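You operate a simulated robot arm through the tools that you are given. There is no shell and no other tool. Be economical: measure what you need, move in short steps, check, and stop when the job is done.

Carry out the task below with a simulated robot arm. There is one attempt and no reset: what you move stays moved.

TASK
Put the relief valve marked "6" from the top of the steel table and the steel plug from the top of the steel table in the blue tray.

It is judged by the outcome, as a careful person would: the job done as asked, and still so three seconds after it is handed in. It fails if anything else is knocked over, pushed out of place, dropped, spilled or broken.

THE ROBOT
A 7-joint arm with a two-finger parallel gripper, fixed in place. Base frame: the origin is at the foot of the arm, x ahead of it, y to its left, z up; the work surface is at about z = 0. Lengths are in m, angles in rad, forces in N, time in s.
With the tool pointing down near the work surface it reaches from about 0.24 to 0.62 m from the base axis. Its first joint turns from -1.152 to 1.152 rad. Payload 2.6 kg.
Tool frame: the origin (TCP) lies between the finger pads and is the grasp point; the fingertips stand 0.03 m ahead of it; z points along the fingers, y is the line along which they close. The gripper opens to 0.094 m. The fingers are 0.028 m wide and 0.01 m thick; the gripper's body (0.05 by 0.096 m) begins 0.055 m behind the TCP.
Orientation is told as [roll, pitch, yaw] about the base's x, y, z axes, in that order, counted from this pose: with the fingers straight down and closing along the base's y, the tool's x points along the base's -x, its y along +y and its z along -z.

THE INTERFACE
- The arm moves only by the tool drive_tool. Its argument "motion" is a list that holds one entry, the list of rows, each a list of 7 numbers: the turn, a rotation vector about the base's x, y, z in units of 180 degrees (1.0 is 180 degrees), then the shift along the base's x, y, z in units of 500 mm (1.0 is 500 mm), then the opening in per cent of the stroke, from 0 (shut) to 100 (fully open). In form: [[[ax, ay, az, dx, dy, dz, jaw], ...]]. A call has 1 to 10 rows; each row is the pose to reach, as a shift and turn from the pose commanded when the call began. A call with a number of a shift or a turn outside -1 to 1 is refused whole. A row lasts 0.2 s, in which the tool goes at most 0.05 m and 0.15 rad; a call with a longer step from one row to the next is refused whole, and so is a gripper value outside its range. A pose out of reach is approached as far as the arm can. The call stops where the force on the tool passes 40 N (or 10 N more than at its start, if that is more) or the arm is blocked; 0.2 s more then pass. The fingers move at their own pace (about 0.072 m/s each) and stop on an object; they squeeze with about 44 N. The grip force told is the motor's: it shows also when the fingers shut on nothing. Time passes only in rows, and 0.2 s behind the last, so rows that repeat a pose let the fingers close. It gives the time, the measured TCP pose, the force on the tool (base axes), the opening and the grip force at its end, in the units of the frame above (readings bear some noise).
- Cameras (640 x 400 px; columns grow to the right, rows downward): "scene" is fixed at [0.0249, 0.4205, 0.5682]; the picture's right is [-0.88, -0.48, 0.00], its down [-0.25, 0.46, -0.85] and it looks along [0.40, -0.75, -0.53] (base axes); focal length 315 px, centre (320, 200). "wrist" rides on the gripper at [-0.037, 0, -0.058] in the tool frame; the picture's right is [0.00, -1.00, 0.00], its down [0.97, 0.00, -0.24] and it looks along [0.24, 0.00, 0.97] (tool axes); focal length 218 px, centre (320, 200).
- camera(camera): a new picture of that camera. No time passes.
- probe_pixels(camera, pixels): for up to 12 pixels [column, row] of the newest picture of that camera ("zoom" is the newest enlarged one), the place [x, y, z] in the base frame of the surface seen there, good to about 0.002 m. No time passes.
- enlarge(camera, box): a new picture of the part [left, top, right, bottom] of that camera's present view, enlarged. No time passes.
- close_job(): hands the job in; it is judged then, once.

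Work in short steps. Measure before you move; look again where a grasp or a placing could have gone wrong, and mend it. You have 60 turns and 30 pictures in all, the two below and enlarged ones among them. Open the gripper and draw the arm clear of the work before you hand the job in, unless the task says otherwise; then end with one line.

The tools are called after "Call:" as name(argument=value, ...) on one line, values as JSON. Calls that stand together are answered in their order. drive_tool: Moves the arm, as the interface text tells. Its arguments: {"type":"object","properties":{"motion":{"type":"array","items":{"type":"array","items":{"type":"array","items":{"type":"number"}}}}},"required":["motion"]} The other tools are called the same way: camera (camera) takes a picture; probe_pixels (camera, pixels) gives the place of the surface under pixels of a picture; enlarge (camera, box) takes an enlarged picture of a part of a camera's view; close_job () hands the job in.

At the start:

```text
time: 0.0
eef_pos: [0.2241, -0.2839, 0.3557]
ee_rot: [-0.001, 0.0, -0.001]
wrist_force: [-0.6, -0.3, -0.1]
finger_gap: 0.0939
finger_force: 0.1
```

scene: 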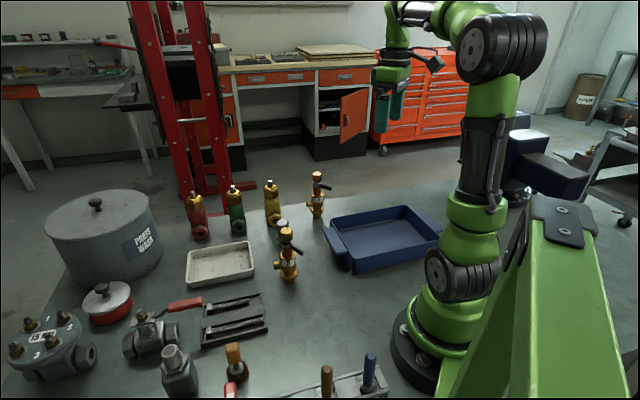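
wrist: 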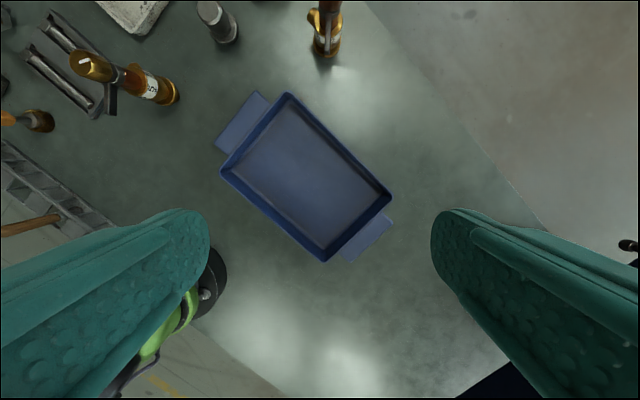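

I'll enlarge the scene around the valves to read the markings.

Call:
enlarge(camera="scene", box=[170, 160, 350, 290])

Call:
enlarge(camera="wrist", box=[0, 0, 400, 250])

Call:
enlarge(camera="scene", box=[0, 270, 400, 400])

```text
3.08 times, centred on (260, 225) of scene
```

zoom: 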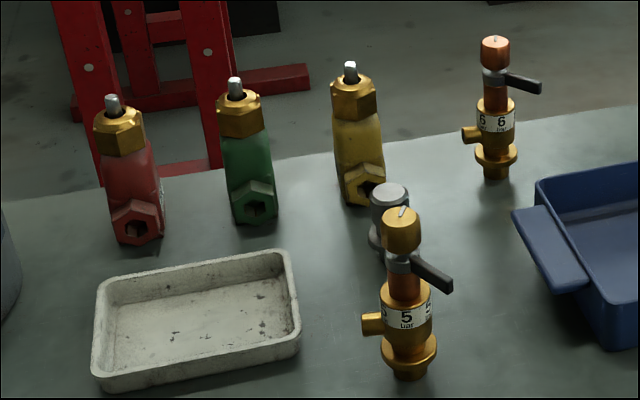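

```text
1.60 times, centred on (200, 125) of wrist
```

zoom: 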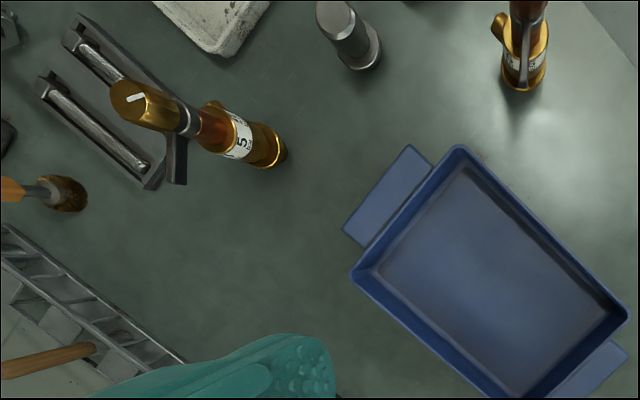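

```text
1.60 times, centred on (200, 335) of scene
```

zoom: 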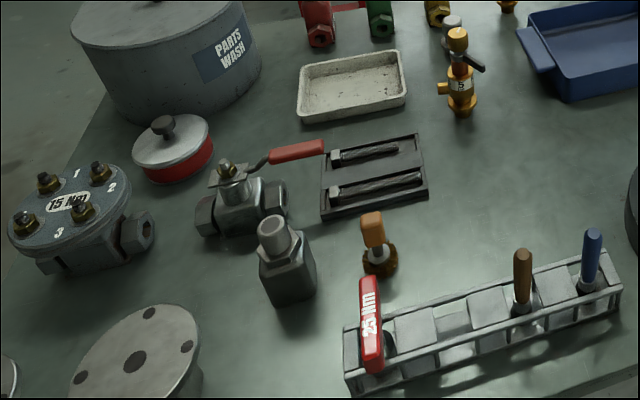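

The "6" valve is at about (317,195) in the scene. The grey cylinder behind the "5" valve looks like the plug. I'll measure both, along with the tray.

Call:
camera(camera="wrist")

Call:
probe_pixels(camera="scene", pixels=[[317, 176], [317, 187], [317, 196], [317, 205], [316, 215], [328, 187], [303, 198], [282, 224], [172, 352], [380, 240], [287, 234], [285, 268]])

Call:
probe_pixels(camera="wrist", pixels=[[211, 10], [225, 32], [232, 38], [327, 50], [327, 35], [314, 15], [332, 8], [305, 185], [288, 95], [222, 170], [325, 260], [390, 195]])

```text
24 pictures are left
```

wrist: 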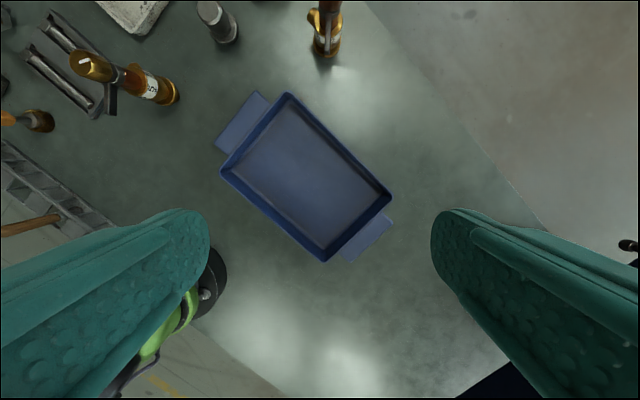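

```text
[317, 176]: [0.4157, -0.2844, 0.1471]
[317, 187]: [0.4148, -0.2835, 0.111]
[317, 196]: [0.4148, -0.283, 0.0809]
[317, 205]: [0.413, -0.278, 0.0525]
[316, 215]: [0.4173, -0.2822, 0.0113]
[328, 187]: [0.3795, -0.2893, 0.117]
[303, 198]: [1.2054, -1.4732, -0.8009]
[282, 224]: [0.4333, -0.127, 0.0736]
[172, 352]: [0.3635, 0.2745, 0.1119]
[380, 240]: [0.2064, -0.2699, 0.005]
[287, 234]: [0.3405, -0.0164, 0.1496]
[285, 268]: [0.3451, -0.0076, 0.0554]
```

```text
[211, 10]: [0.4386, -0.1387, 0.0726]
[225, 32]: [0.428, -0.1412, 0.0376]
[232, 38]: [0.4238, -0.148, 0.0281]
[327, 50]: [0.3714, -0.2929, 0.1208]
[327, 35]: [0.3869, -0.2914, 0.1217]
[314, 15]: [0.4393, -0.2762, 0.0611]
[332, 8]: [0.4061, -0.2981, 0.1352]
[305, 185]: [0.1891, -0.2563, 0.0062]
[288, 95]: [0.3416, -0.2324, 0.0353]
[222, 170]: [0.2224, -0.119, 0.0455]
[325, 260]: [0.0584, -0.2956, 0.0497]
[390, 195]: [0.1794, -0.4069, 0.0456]
```

Tray centre is about (0.20,-0.264), the valve axis about (0.42,-0.29) with its handle toward -x, and the plug about (0.43,-0.14). I'll hover over the valve for a closer look.

Call:
drive_tool(motion=[[[0, 0, 0, 0.08, 0, -0.01, 100], [0, 0, 0, 0.16, 0, -0.02, 100], [0, 0, 0, 0.24, 0, -0.03, 100], [0, 0, 0, 0.32, -0.01, -0.04, 100], [0, 0, 0, 0.38, -0.015, -0.05, 100], [0, 0, 0, 0.38, -0.015, -0.05, 100]]])

Call:
camera(camera="wrist")

Call:
enlarge(camera="scene", box=[250, 150, 350, 230])

```text
time: 1.4
eef_pos: [0.4132, -0.2916, 0.3348]
ee_rot: [-0.001, 0.0, 0.001]
wrist_force: [0.2, -0.8, 0.1]
finger_gap: 0.0941
finger_force: 0.1
```

```text
23 pictures are left
```

wrist: 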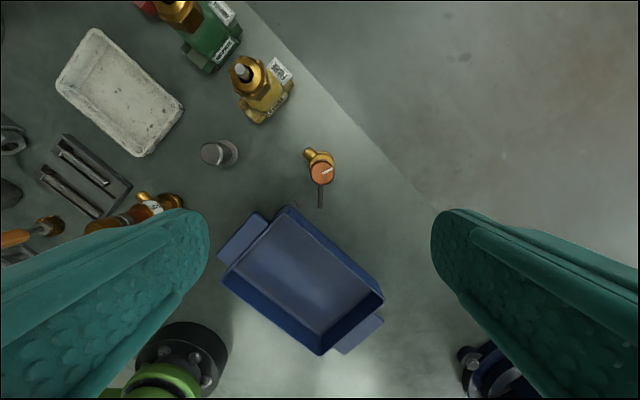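

```text
5.00 times, centred on (300, 190) of scene
```

zoom: 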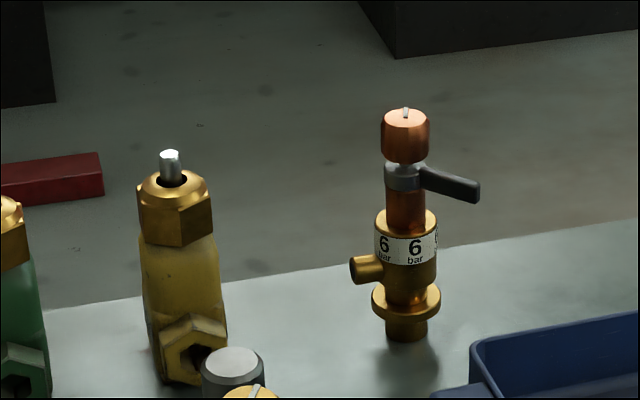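

The valve cap is at wrist (321,172) with the handle pointing straight down the image. I'll probe the heights.

Call:
probe_pixels(camera="wrist", pixels=[[320, 177], [311, 172], [332, 172], [321, 163], [320, 203], [307, 153], [320, 157], [213, 152], [225, 150], [232, 158], [300, 290]])

Call:
probe_pixels(camera="zoom", pixels=[[405, 115], [405, 150], [402, 178], [405, 210], [405, 250], [405, 282], [405, 305], [405, 335], [375, 260], [434, 250], [387, 205], [424, 205]])

```text
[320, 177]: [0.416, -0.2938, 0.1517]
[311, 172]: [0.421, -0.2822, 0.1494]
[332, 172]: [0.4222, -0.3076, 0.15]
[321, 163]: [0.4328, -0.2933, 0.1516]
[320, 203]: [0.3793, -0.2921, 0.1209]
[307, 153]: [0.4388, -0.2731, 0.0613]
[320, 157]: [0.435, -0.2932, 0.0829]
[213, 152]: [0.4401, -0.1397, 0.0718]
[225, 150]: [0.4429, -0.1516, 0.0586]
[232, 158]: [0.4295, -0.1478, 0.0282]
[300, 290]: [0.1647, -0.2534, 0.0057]
```

```text
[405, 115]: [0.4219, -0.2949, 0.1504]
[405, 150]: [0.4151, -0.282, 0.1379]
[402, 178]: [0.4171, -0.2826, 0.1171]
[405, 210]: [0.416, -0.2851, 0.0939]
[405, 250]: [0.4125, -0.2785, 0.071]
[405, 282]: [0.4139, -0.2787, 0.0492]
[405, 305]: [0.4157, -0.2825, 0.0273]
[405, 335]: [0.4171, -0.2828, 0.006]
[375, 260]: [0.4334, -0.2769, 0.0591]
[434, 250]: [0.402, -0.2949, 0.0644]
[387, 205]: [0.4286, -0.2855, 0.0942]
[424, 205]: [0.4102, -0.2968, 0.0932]
```

Axis is at (0.4215,-0.294), with the cap at z 0.125–0.152. I'll descend to TCP z≈0.133 and grip the cap, fingers closing along y so the handle stays clear.

Call:
drive_tool(motion=[[[0, 0, 0, 0.016, -0.004, -0.08, 100], [0, 0, 0, 0.016, -0.004, -0.16, 100], [0, 0, 0, 0.016, -0.004, -0.24, 100], [0, 0, 0, 0.016, -0.004, -0.32, 100], [0, 0, 0, 0.016, -0.004, -0.4, 100], [0, 0, 0, 0.016, -0.004, -0.4, 100]]])

Call:
enlarge(camera="scene", box=[240, 120, 400, 220])

```text
time: 2.8
eef_pos: [0.4212, -0.2913, 0.1303]
ee_rot: [0.002, 0.001, 0.0]
wrist_force: [0.1, 0.3, 0.0]
finger_gap: 0.0939
finger_force: 0.1
```

```text
4.00 times, centred on (320, 170) of scene
```

zoom: 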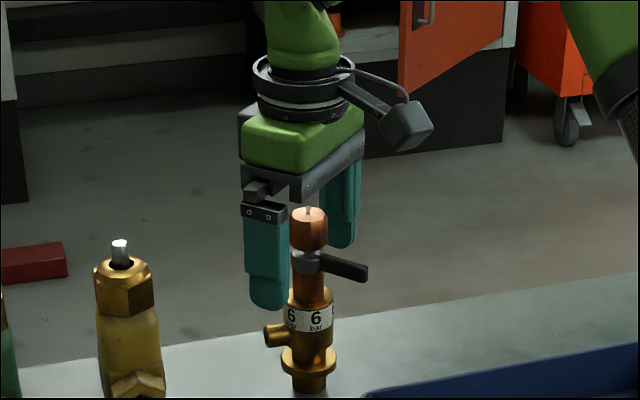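

The alignment is good. I'll shift y slightly to centre on the cap, then close.

Call:
drive_tool(motion=[[[0, 0, 0, 0, -0.005, 0, 100], [0, 0, 0, 0, -0.005, 0, 40], [0, 0, 0, 0, -0.005, 0, 10], [0, 0, 0, 0, -0.005, 0, 10], [0, 0, 0, 0, -0.005, 0, 10]]])

```text
time: 4.0
eef_pos: [0.4214, -0.2943, 0.1321]
ee_rot: [0.0, -0.001, -0.001]
wrist_force: [-0.2, 0.4, 0.6]
finger_gap: 0.0266
finger_force: 44.0
```

Held (gap 0.027). I'll lift and carry it over the tray at (0.17,-0.297).

Call:
drive_tool(motion=[[[0, 0, 0, 0, 0, 0.08, 10], [0, 0, 0, 0, 0, 0.16, 10], [0, 0, 0, -0.08, 0, 0.2, 10], [0, 0, 0, -0.17, 0, 0.2, 10], [0, 0, 0, -0.26, 0, 0.2, 10], [0, 0, 0, -0.35, 0, 0.2, 10], [0, 0, 0, -0.43, -0.003, 0.2, 10], [0, 0, 0, -0.5, -0.006, 0.2, 10], [0, 0, 0, -0.5, -0.006, 0.2, 10]]])

Call:
camera(camera="scene")

```text
time: 6.0
eef_pos: [0.17, -0.3006, 0.2318]
ee_rot: [0.0, 0.001, 0.002]
wrist_force: [-0.1, -0.2, -4.7]
finger_gap: 0.0266
finger_force: 44.3
```

```text
20 pictures are left
```

scene: 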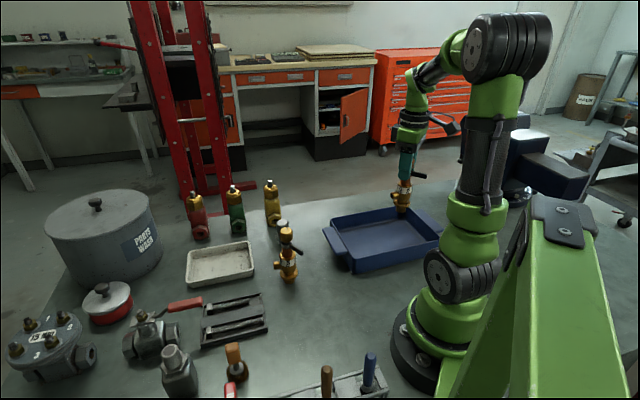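

It's over the tray. I'll lower until the base just meets the tray floor, then check before releasing.

Call:
drive_tool(motion=[[[0, 0, 0, 0, 0, -0.06, 10], [0, 0, 0, 0, 0, -0.12, 10], [0, 0, 0, 0, 0, -0.165, 10], [0, 0, 0, 0, 0, -0.18, 10], [0, 0, 0, 0, 0, -0.187, 10], [0, 0, 0, 0, 0, -0.187, 10]]])

Call:
enlarge(camera="scene", box=[310, 140, 470, 280])

```text
time: 7.4
eef_pos: [0.172, -0.2965, 0.1373]
ee_rot: [-0.001, -0.001, -0.001]
wrist_force: [0.4, 0.1, -4.6]
finger_gap: 0.0267
finger_force: 44.3
```

```text
2.86 times, centred on (390, 210) of scene
```

zoom: 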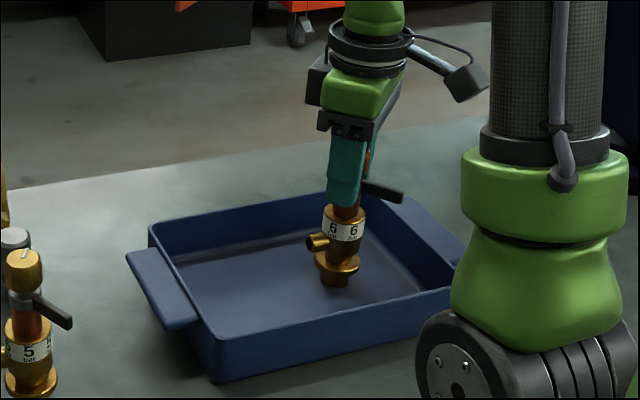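

It still hangs (Fz -4.6), so I'll inch down to contact.

Call:
drive_tool(motion=[[[0, 0, 0, 0, 0, -0.002, 10], [0, 0, 0, 0, 0, -0.004, 10], [0, 0, 0, 0, 0, -0.004, 10]]])

```text
time: 8.2
eef_pos: [0.1718, -0.2977, 0.1368]
ee_rot: [0.0, 0.0, 0.0]
wrist_force: [-0.7, 1.1, 4.5]
finger_gap: 0.0267
finger_force: 44.2
```

Contact is made (Fz now +4.5). I'll open and rise straight up.

Call:
drive_tool(motion=[[[0, 0, 0, 0, 0, 0.001, 50], [0, 0, 0, 0, 0, 0.001, 100], [0, 0, 0, 0, 0, 0.001, 100], [0, 0, 0, 0, 0, 0.001, 100], [0, 0, 0, 0, 0, 0.08, 100], [0, 0, 0, 0, 0, 0.16, 100], [0, 0, 0, 0, 0, 0.24, 100], [0, 0, 0, 0, 0, 0.32, 100], [0, 0, 0, 0, 0, 0.38, 100]]])

Call:
camera(camera="wrist")

Call:
enlarge(camera="scene", box=[230, 170, 450, 300])

```text
time: 10.2
eef_pos: [0.1722, -0.2974, 0.3258]
ee_rot: [-0.001, 0.001, 0.001]
wrist_force: [0.5, 0.0, 0.0]
finger_gap: 0.0938
finger_force: 0.1
```

```text
18 pictures are left
```

wrist: 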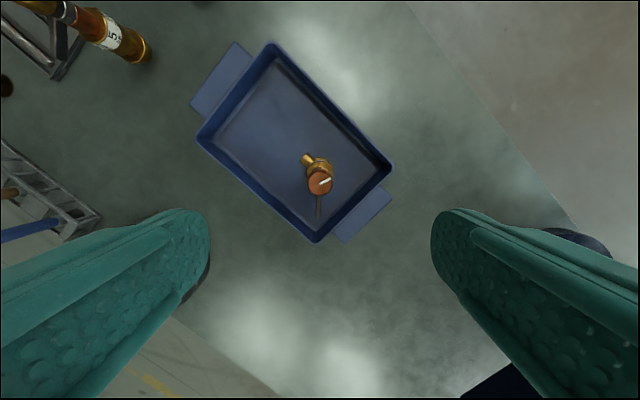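

```text
2.91 times, centred on (340, 235) of scene
```

zoom: 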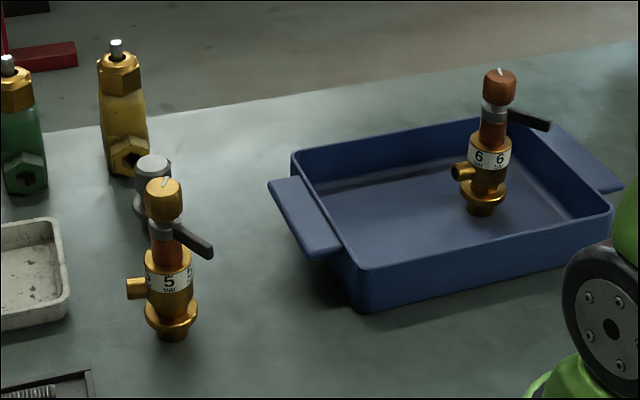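

The valve stands in the tray. Next I'll hover over the plug at about (0.435,-0.14).

Call:
drive_tool(motion=[[[0, 0, 0, 0.074, 0.045, 0, 100], [0, 0, 0, 0.148, 0.09, 0, 100], [0, 0, 0, 0.222, 0.135, 0, 100], [0, 0, 0, 0.296, 0.18, 0, 100], [0, 0, 0, 0.37, 0.225, 0, 100], [0, 0, 0, 0.444, 0.27, 0, 100], [0, 0, 0, 0.526, 0.311, 0, 100], [0, 0, 0, 0.526, 0.311, 0, 100]]])

Call:
camera(camera="wrist")

Call:
enlarge(camera="wrist", box=[220, 90, 420, 240])

```text
time: 12.0
eef_pos: [0.4345, -0.144, 0.3267]
ee_rot: [0.0, 0.0, 0.0]
wrist_force: [0.7, 0.4, 0.4]
finger_gap: 0.0943
finger_force: 0.1
```

```text
16 pictures are left
```

wrist: 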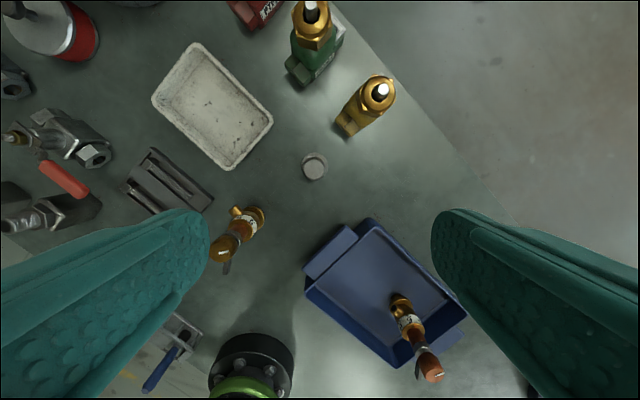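

```text
2.67 times, centred on (320, 165) of wrist
```

zoom: 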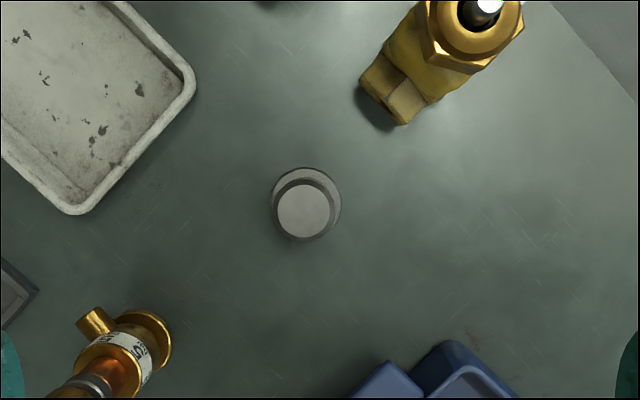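

Call:
probe_pixels(camera="zoom", pixels=[[304, 210], [281, 210], [327, 210], [304, 187], [304, 233], [306, 171], [275, 200], [339, 205], [380, 85], [405, 120], [470, 30], [150, 320]])

Call:
probe_pixels(camera="wrist", pixels=[[342, 125], [340, 135], [378, 92], [365, 110], [270, 125], [232, 165], [262, 215], [218, 257]])

```text
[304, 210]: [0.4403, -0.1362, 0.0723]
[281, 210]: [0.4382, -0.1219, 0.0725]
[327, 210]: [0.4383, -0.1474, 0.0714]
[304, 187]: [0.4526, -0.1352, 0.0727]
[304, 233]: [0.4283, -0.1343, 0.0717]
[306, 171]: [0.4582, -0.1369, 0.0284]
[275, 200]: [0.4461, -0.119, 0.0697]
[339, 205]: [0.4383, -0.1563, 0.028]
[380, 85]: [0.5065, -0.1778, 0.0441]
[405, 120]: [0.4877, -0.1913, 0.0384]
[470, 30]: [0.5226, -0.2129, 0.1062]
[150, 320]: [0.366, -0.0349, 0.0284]
```

```text
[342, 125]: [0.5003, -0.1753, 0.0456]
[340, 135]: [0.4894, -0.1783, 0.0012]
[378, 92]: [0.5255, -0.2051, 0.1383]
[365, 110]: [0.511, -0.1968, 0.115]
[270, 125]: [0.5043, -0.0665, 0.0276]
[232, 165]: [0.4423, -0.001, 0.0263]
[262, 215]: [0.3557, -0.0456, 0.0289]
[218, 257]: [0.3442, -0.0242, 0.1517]
```

Plug axis is (0.4395,-0.1355), top z 0.072, flange below z 0.028. I'll descend to TCP z≈0.061, with the fingertips above the flange.

Call:
drive_tool(motion=[[[0, 0, 0, 0.009, 0.016, -0.09, 75], [0, 0, 0, 0.009, 0.016, -0.18, 75], [0, 0, 0, 0.009, 0.016, -0.27, 75], [0, 0, 0, 0.009, 0.016, -0.36, 75], [0, 0, 0, 0.009, 0.016, -0.44, 75], [0, 0, 0, 0.009, 0.016, -0.5, 75], [0, 0, 0, 0.009, 0.016, -0.527, 75], [0, 0, 0, 0.009, 0.016, -0.527, 75]]])

Call:
enlarge(camera="scene", box=[200, 130, 360, 290])

Call:
camera(camera="wrist")

```text
time: 13.8
eef_pos: [0.4397, -0.1356, 0.063]
ee_rot: [-0.001, 0.001, 0.001]
wrist_force: [0.0, -0.1, 0.7]
finger_gap: 0.0704
finger_force: 0.0
```

```text
2.50 times, centred on (280, 210) of scene
```

zoom: 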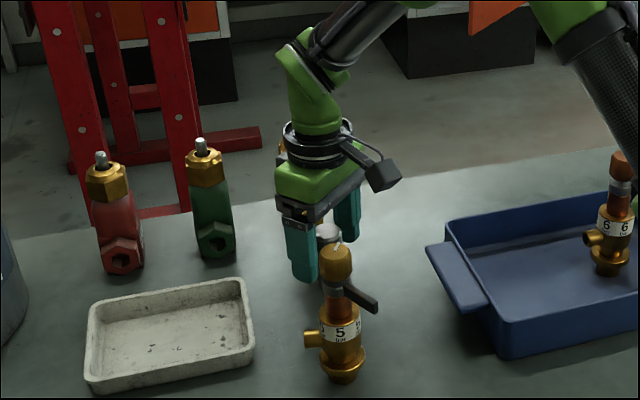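

```text
13 pictures are left
```

wrist: 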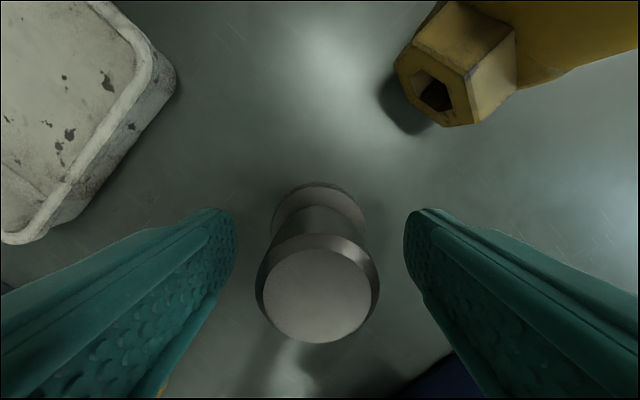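

The plug is centred between the fingers, so I'll close on it and lift a little.

Call:
drive_tool(motion=[[[0, 0, 0, 0, 0, 0, 40], [0, 0, 0, 0, 0, 0, 10], [0, 0, 0, 0, 0, 0, 10], [0, 0, 0, 0, 0, 0, 10], [0, 0, 0, 0, 0, 0.02, 10], [0, 0, 0, 0, 0, 0.04, 10], [0, 0, 0, 0, 0, 0.04, 10]]])

Call:
camera(camera="wrist")

```text
time: 15.4
eef_pos: [0.4411, -0.1363, 0.0827]
ee_rot: [0.001, 0.0, 0.0]
wrist_force: [-0.2, 0.3, -2.9]
finger_gap: 0.0329
finger_force: 44.4
```

```text
12 pictures are left
```

wrist: 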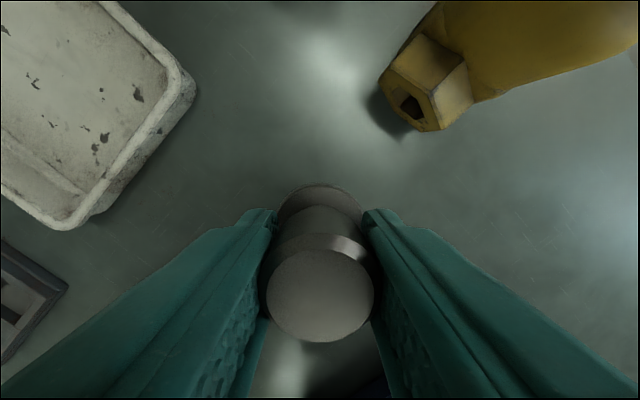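

The plug is held upright. Before lowering near the "6" valve, I'll measure the bracket sticking out of the wrist to confirm clearance.

Call:
enlarge(camera="scene", box=[250, 110, 350, 220])

Call:
probe_pixels(camera="scene", pixels=[[350, 200], [352, 197], [355, 198], [349, 193], [335, 190], [320, 195]])

```text
3.64 times, centred on (300, 165) of scene
```

zoom: 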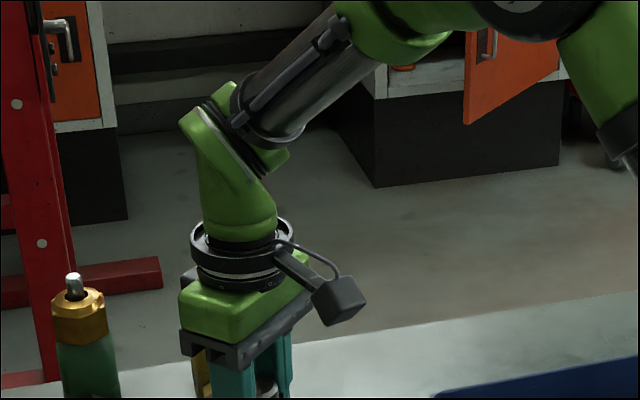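

```text
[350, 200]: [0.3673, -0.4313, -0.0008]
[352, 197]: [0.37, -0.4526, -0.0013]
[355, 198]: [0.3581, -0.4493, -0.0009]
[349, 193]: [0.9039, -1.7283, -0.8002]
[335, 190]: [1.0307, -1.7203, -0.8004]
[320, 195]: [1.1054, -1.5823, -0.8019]
```

Call:
probe_pixels(camera="zoom", pixels=[[330, 322], [335, 300], [352, 300], [322, 300], [360, 295], [300, 275], [260, 345], [300, 320]])

```text
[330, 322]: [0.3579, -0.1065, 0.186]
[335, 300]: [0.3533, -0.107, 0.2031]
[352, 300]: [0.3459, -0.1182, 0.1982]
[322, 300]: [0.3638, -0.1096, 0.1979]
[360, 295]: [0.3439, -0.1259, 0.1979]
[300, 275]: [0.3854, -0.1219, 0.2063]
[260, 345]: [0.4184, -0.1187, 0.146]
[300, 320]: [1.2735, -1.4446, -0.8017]
```

Bracket is at y ±0.03 and about 0.1 above TCP, so it clears the valve. I'll carry the plug to (0.232,-0.228) above the tray.

Call:
drive_tool(motion=[[[0, 0, 0, 0, 0, 0.08, 10], [0, 0, 0, 0, 0, 0.14, 10], [0, 0, 0, -0.083, -0.037, 0.14, 10], [0, 0, 0, -0.166, -0.074, 0.14, 10], [0, 0, 0, -0.249, -0.111, 0.14, 10], [0, 0, 0, -0.332, -0.148, 0.14, 10], [0, 0, 0, -0.415, -0.185, 0.14, 10], [0, 0, 0, -0.415, -0.185, 0.14, 10]]])

Call:
camera(camera="wrist")

Call:
enlarge(camera="scene", box=[290, 120, 470, 290])

```text
time: 17.2
eef_pos: [0.2289, -0.2272, 0.1536]
ee_rot: [-0.002, 0.0, 0.0]
wrist_force: [0.4, -0.1, -2.9]
finger_gap: 0.0328
finger_force: 43.7
```

```text
10 pictures are left
```

wrist: 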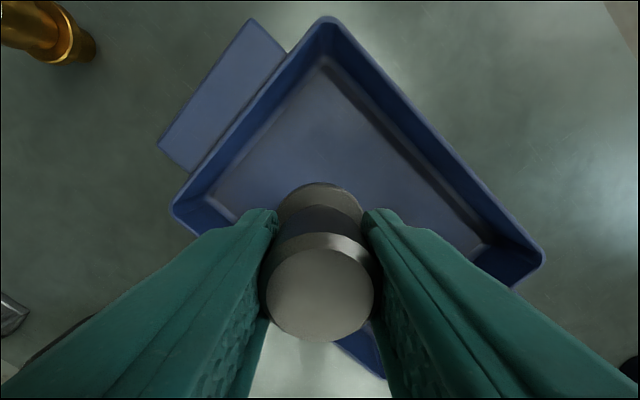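

```text
2.35 times, centred on (380, 205) of scene
```

zoom: 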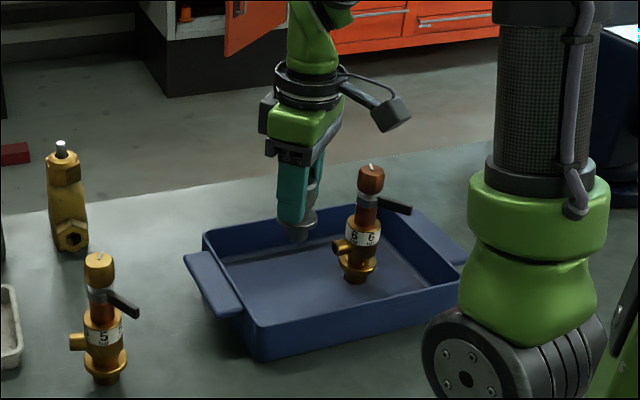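

It's well within the tray and clear of the valve. I'll lower it to just above the floor.

Call:
drive_tool(motion=[[[0, 0, 0, 0, 0, -0.06, 10], [0, 0, 0, 0, 0, -0.11, 10], [0, 0, 0, 0, 0, -0.145, 10], [0, 0, 0, 0, 0, -0.16, 10], [0, 0, 0, 0, 0, -0.165, 10], [0, 0, 0, 0, 0, -0.165, 10]]])

Call:
enlarge(camera="scene", box=[290, 120, 470, 290])

```text
time: 18.6
eef_pos: [0.2329, -0.2283, 0.0723]
ee_rot: [0.001, 0.0, 0.0]
wrist_force: [0.3, 0.4, -3.5]
finger_gap: 0.0327
finger_force: 44.6
```

```text
2.35 times, centred on (380, 205) of scene
```

zoom: 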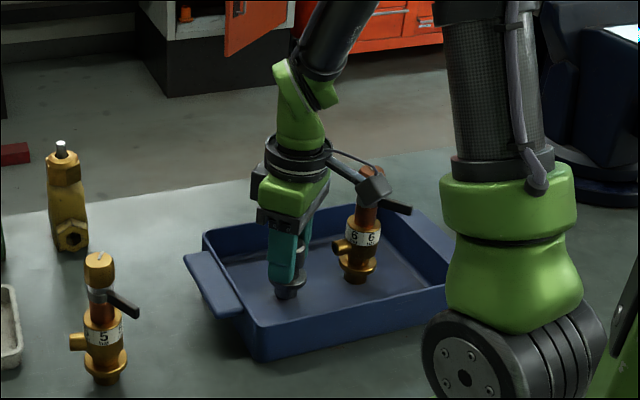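

Still hanging, so I'll inch down to contact.

Call:
drive_tool(motion=[[[0, 0, 0, 0, 0, -0.002, 10], [0, 0, 0, 0, 0, -0.004, 10], [0, 0, 0, 0, 0, -0.004, 10]]])

```text
time: 19.4
eef_pos: [0.2326, -0.2266, 0.0695]
ee_rot: [-0.001, -0.001, 0.002]
wrist_force: [-0.6, -0.6, -2.4]
finger_gap: 0.033
finger_force: 44.1
```

Call:
drive_tool(motion=[[[0, 0, 0, 0, 0, -0.002, 10], [0, 0, 0, 0, 0, -0.002, 10]]])

```text
time: 20.0
eef_pos: [0.2323, -0.2254, 0.0677]
ee_rot: [-0.001, -0.001, 0.0]
wrist_force: [0.3, -0.4, -2.1]
finger_gap: 0.033
finger_force: 43.6
```

Call:
drive_tool(motion=[[[0, 0, 0, 0, 0, -0.002, 10], [0, 0, 0, 0, 0, -0.002, 10]]])

```text
time: 20.6
eef_pos: [0.2322, -0.2271, 0.0681]
ee_rot: [0.002, -0.003, -0.003]
wrist_force: [-5.6, 6.2, 23.9]
finger_gap: 0.0332
finger_force: 44.1
```

Contact is firm (Fz +24). I'll back off 1 mm, open to 62% so the fingers clear the tray wall, and rise.

Call:
drive_tool(motion=[[[0, 0, 0, 0, 0, 0.002, 10], [0, 0, 0, 0, 0, 0.002, 50], [0, 0, 0, 0, 0, 0.002, 62], [0, 0, 0, 0, 0, 0.002, 62], [0, 0, 0, 0, 0, 0.06, 62], [0, 0, 0, 0, 0, 0.14, 62], [0, 0, 0, 0, 0, 0.22, 62], [0, 0, 0, 0, 0, 0.3, 62], [0, 0, 0, 0, 0, 0.38, 62], [0, 0, 0, 0, 0, 0.46, 62]]])

Call:
camera(camera="wrist")

Call:
camera(camera="scene")

Call:
enlarge(camera="scene", box=[290, 150, 470, 290])

```text
time: 22.8
eef_pos: [0.2344, -0.2294, 0.2943]
ee_rot: [-0.001, 0.001, 0.0]
wrist_force: [-0.5, -0.6, -0.3]
finger_gap: 0.0582
finger_force: 0.0
```

```text
7 pictures are left
```

wrist: 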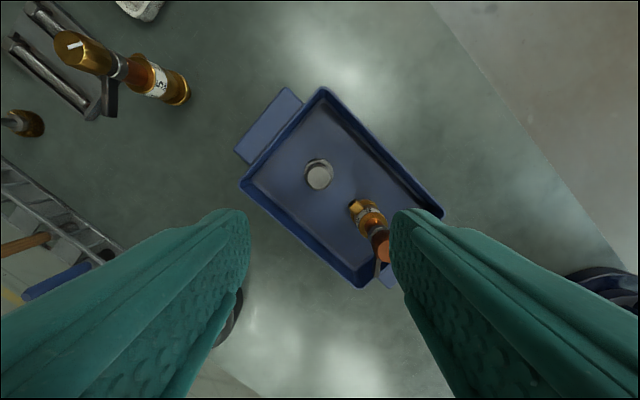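

```text
6 pictures are left
```

scene: 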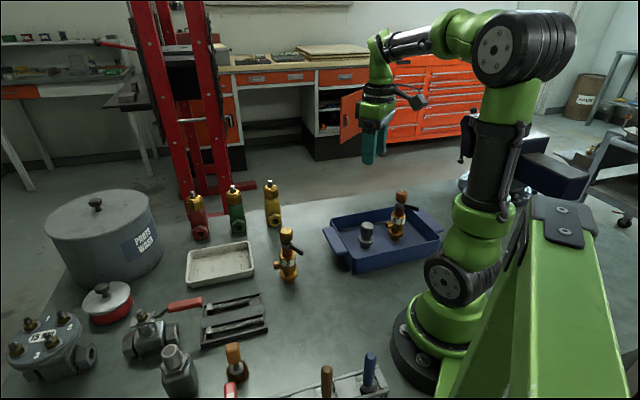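

```text
2.86 times, centred on (380, 220) of scene
```

zoom: 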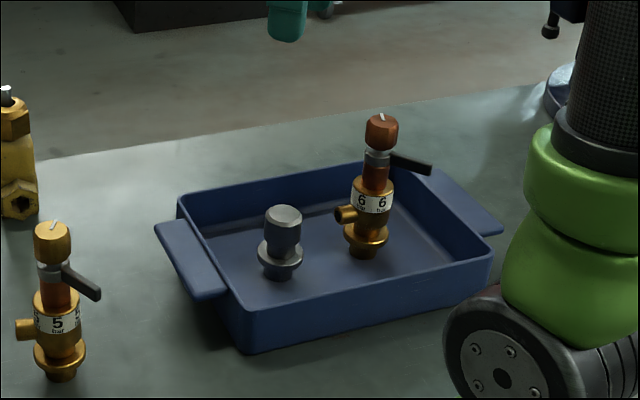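

Both items are standing in the tray, nothing else has moved, and the arm is clear. I'll open fully and hand the job in.

Call:
drive_tool(motion=[[[0, 0, 0, 0, 0, 0.06, 100], [0, 0, 0, 0, 0, 0.1, 100], [0, 0, 0, 0, 0, 0.1, 100]]])

Call:
close_job()

```text
time: 23.6
eef_pos: [0.2319, -0.229, 0.3463]
ee_rot: [0.0, 0.001, 0.0]
wrist_force: [0.6, -1.5, -0.1]
finger_gap: 0.0938
finger_force: 0.1
```

```text
The job is handed in.
```

The relief valve marked "6" and the steel plug are both standing upright in the blue tray; nothing else looked moved in the last pictures, and the job is handed in.
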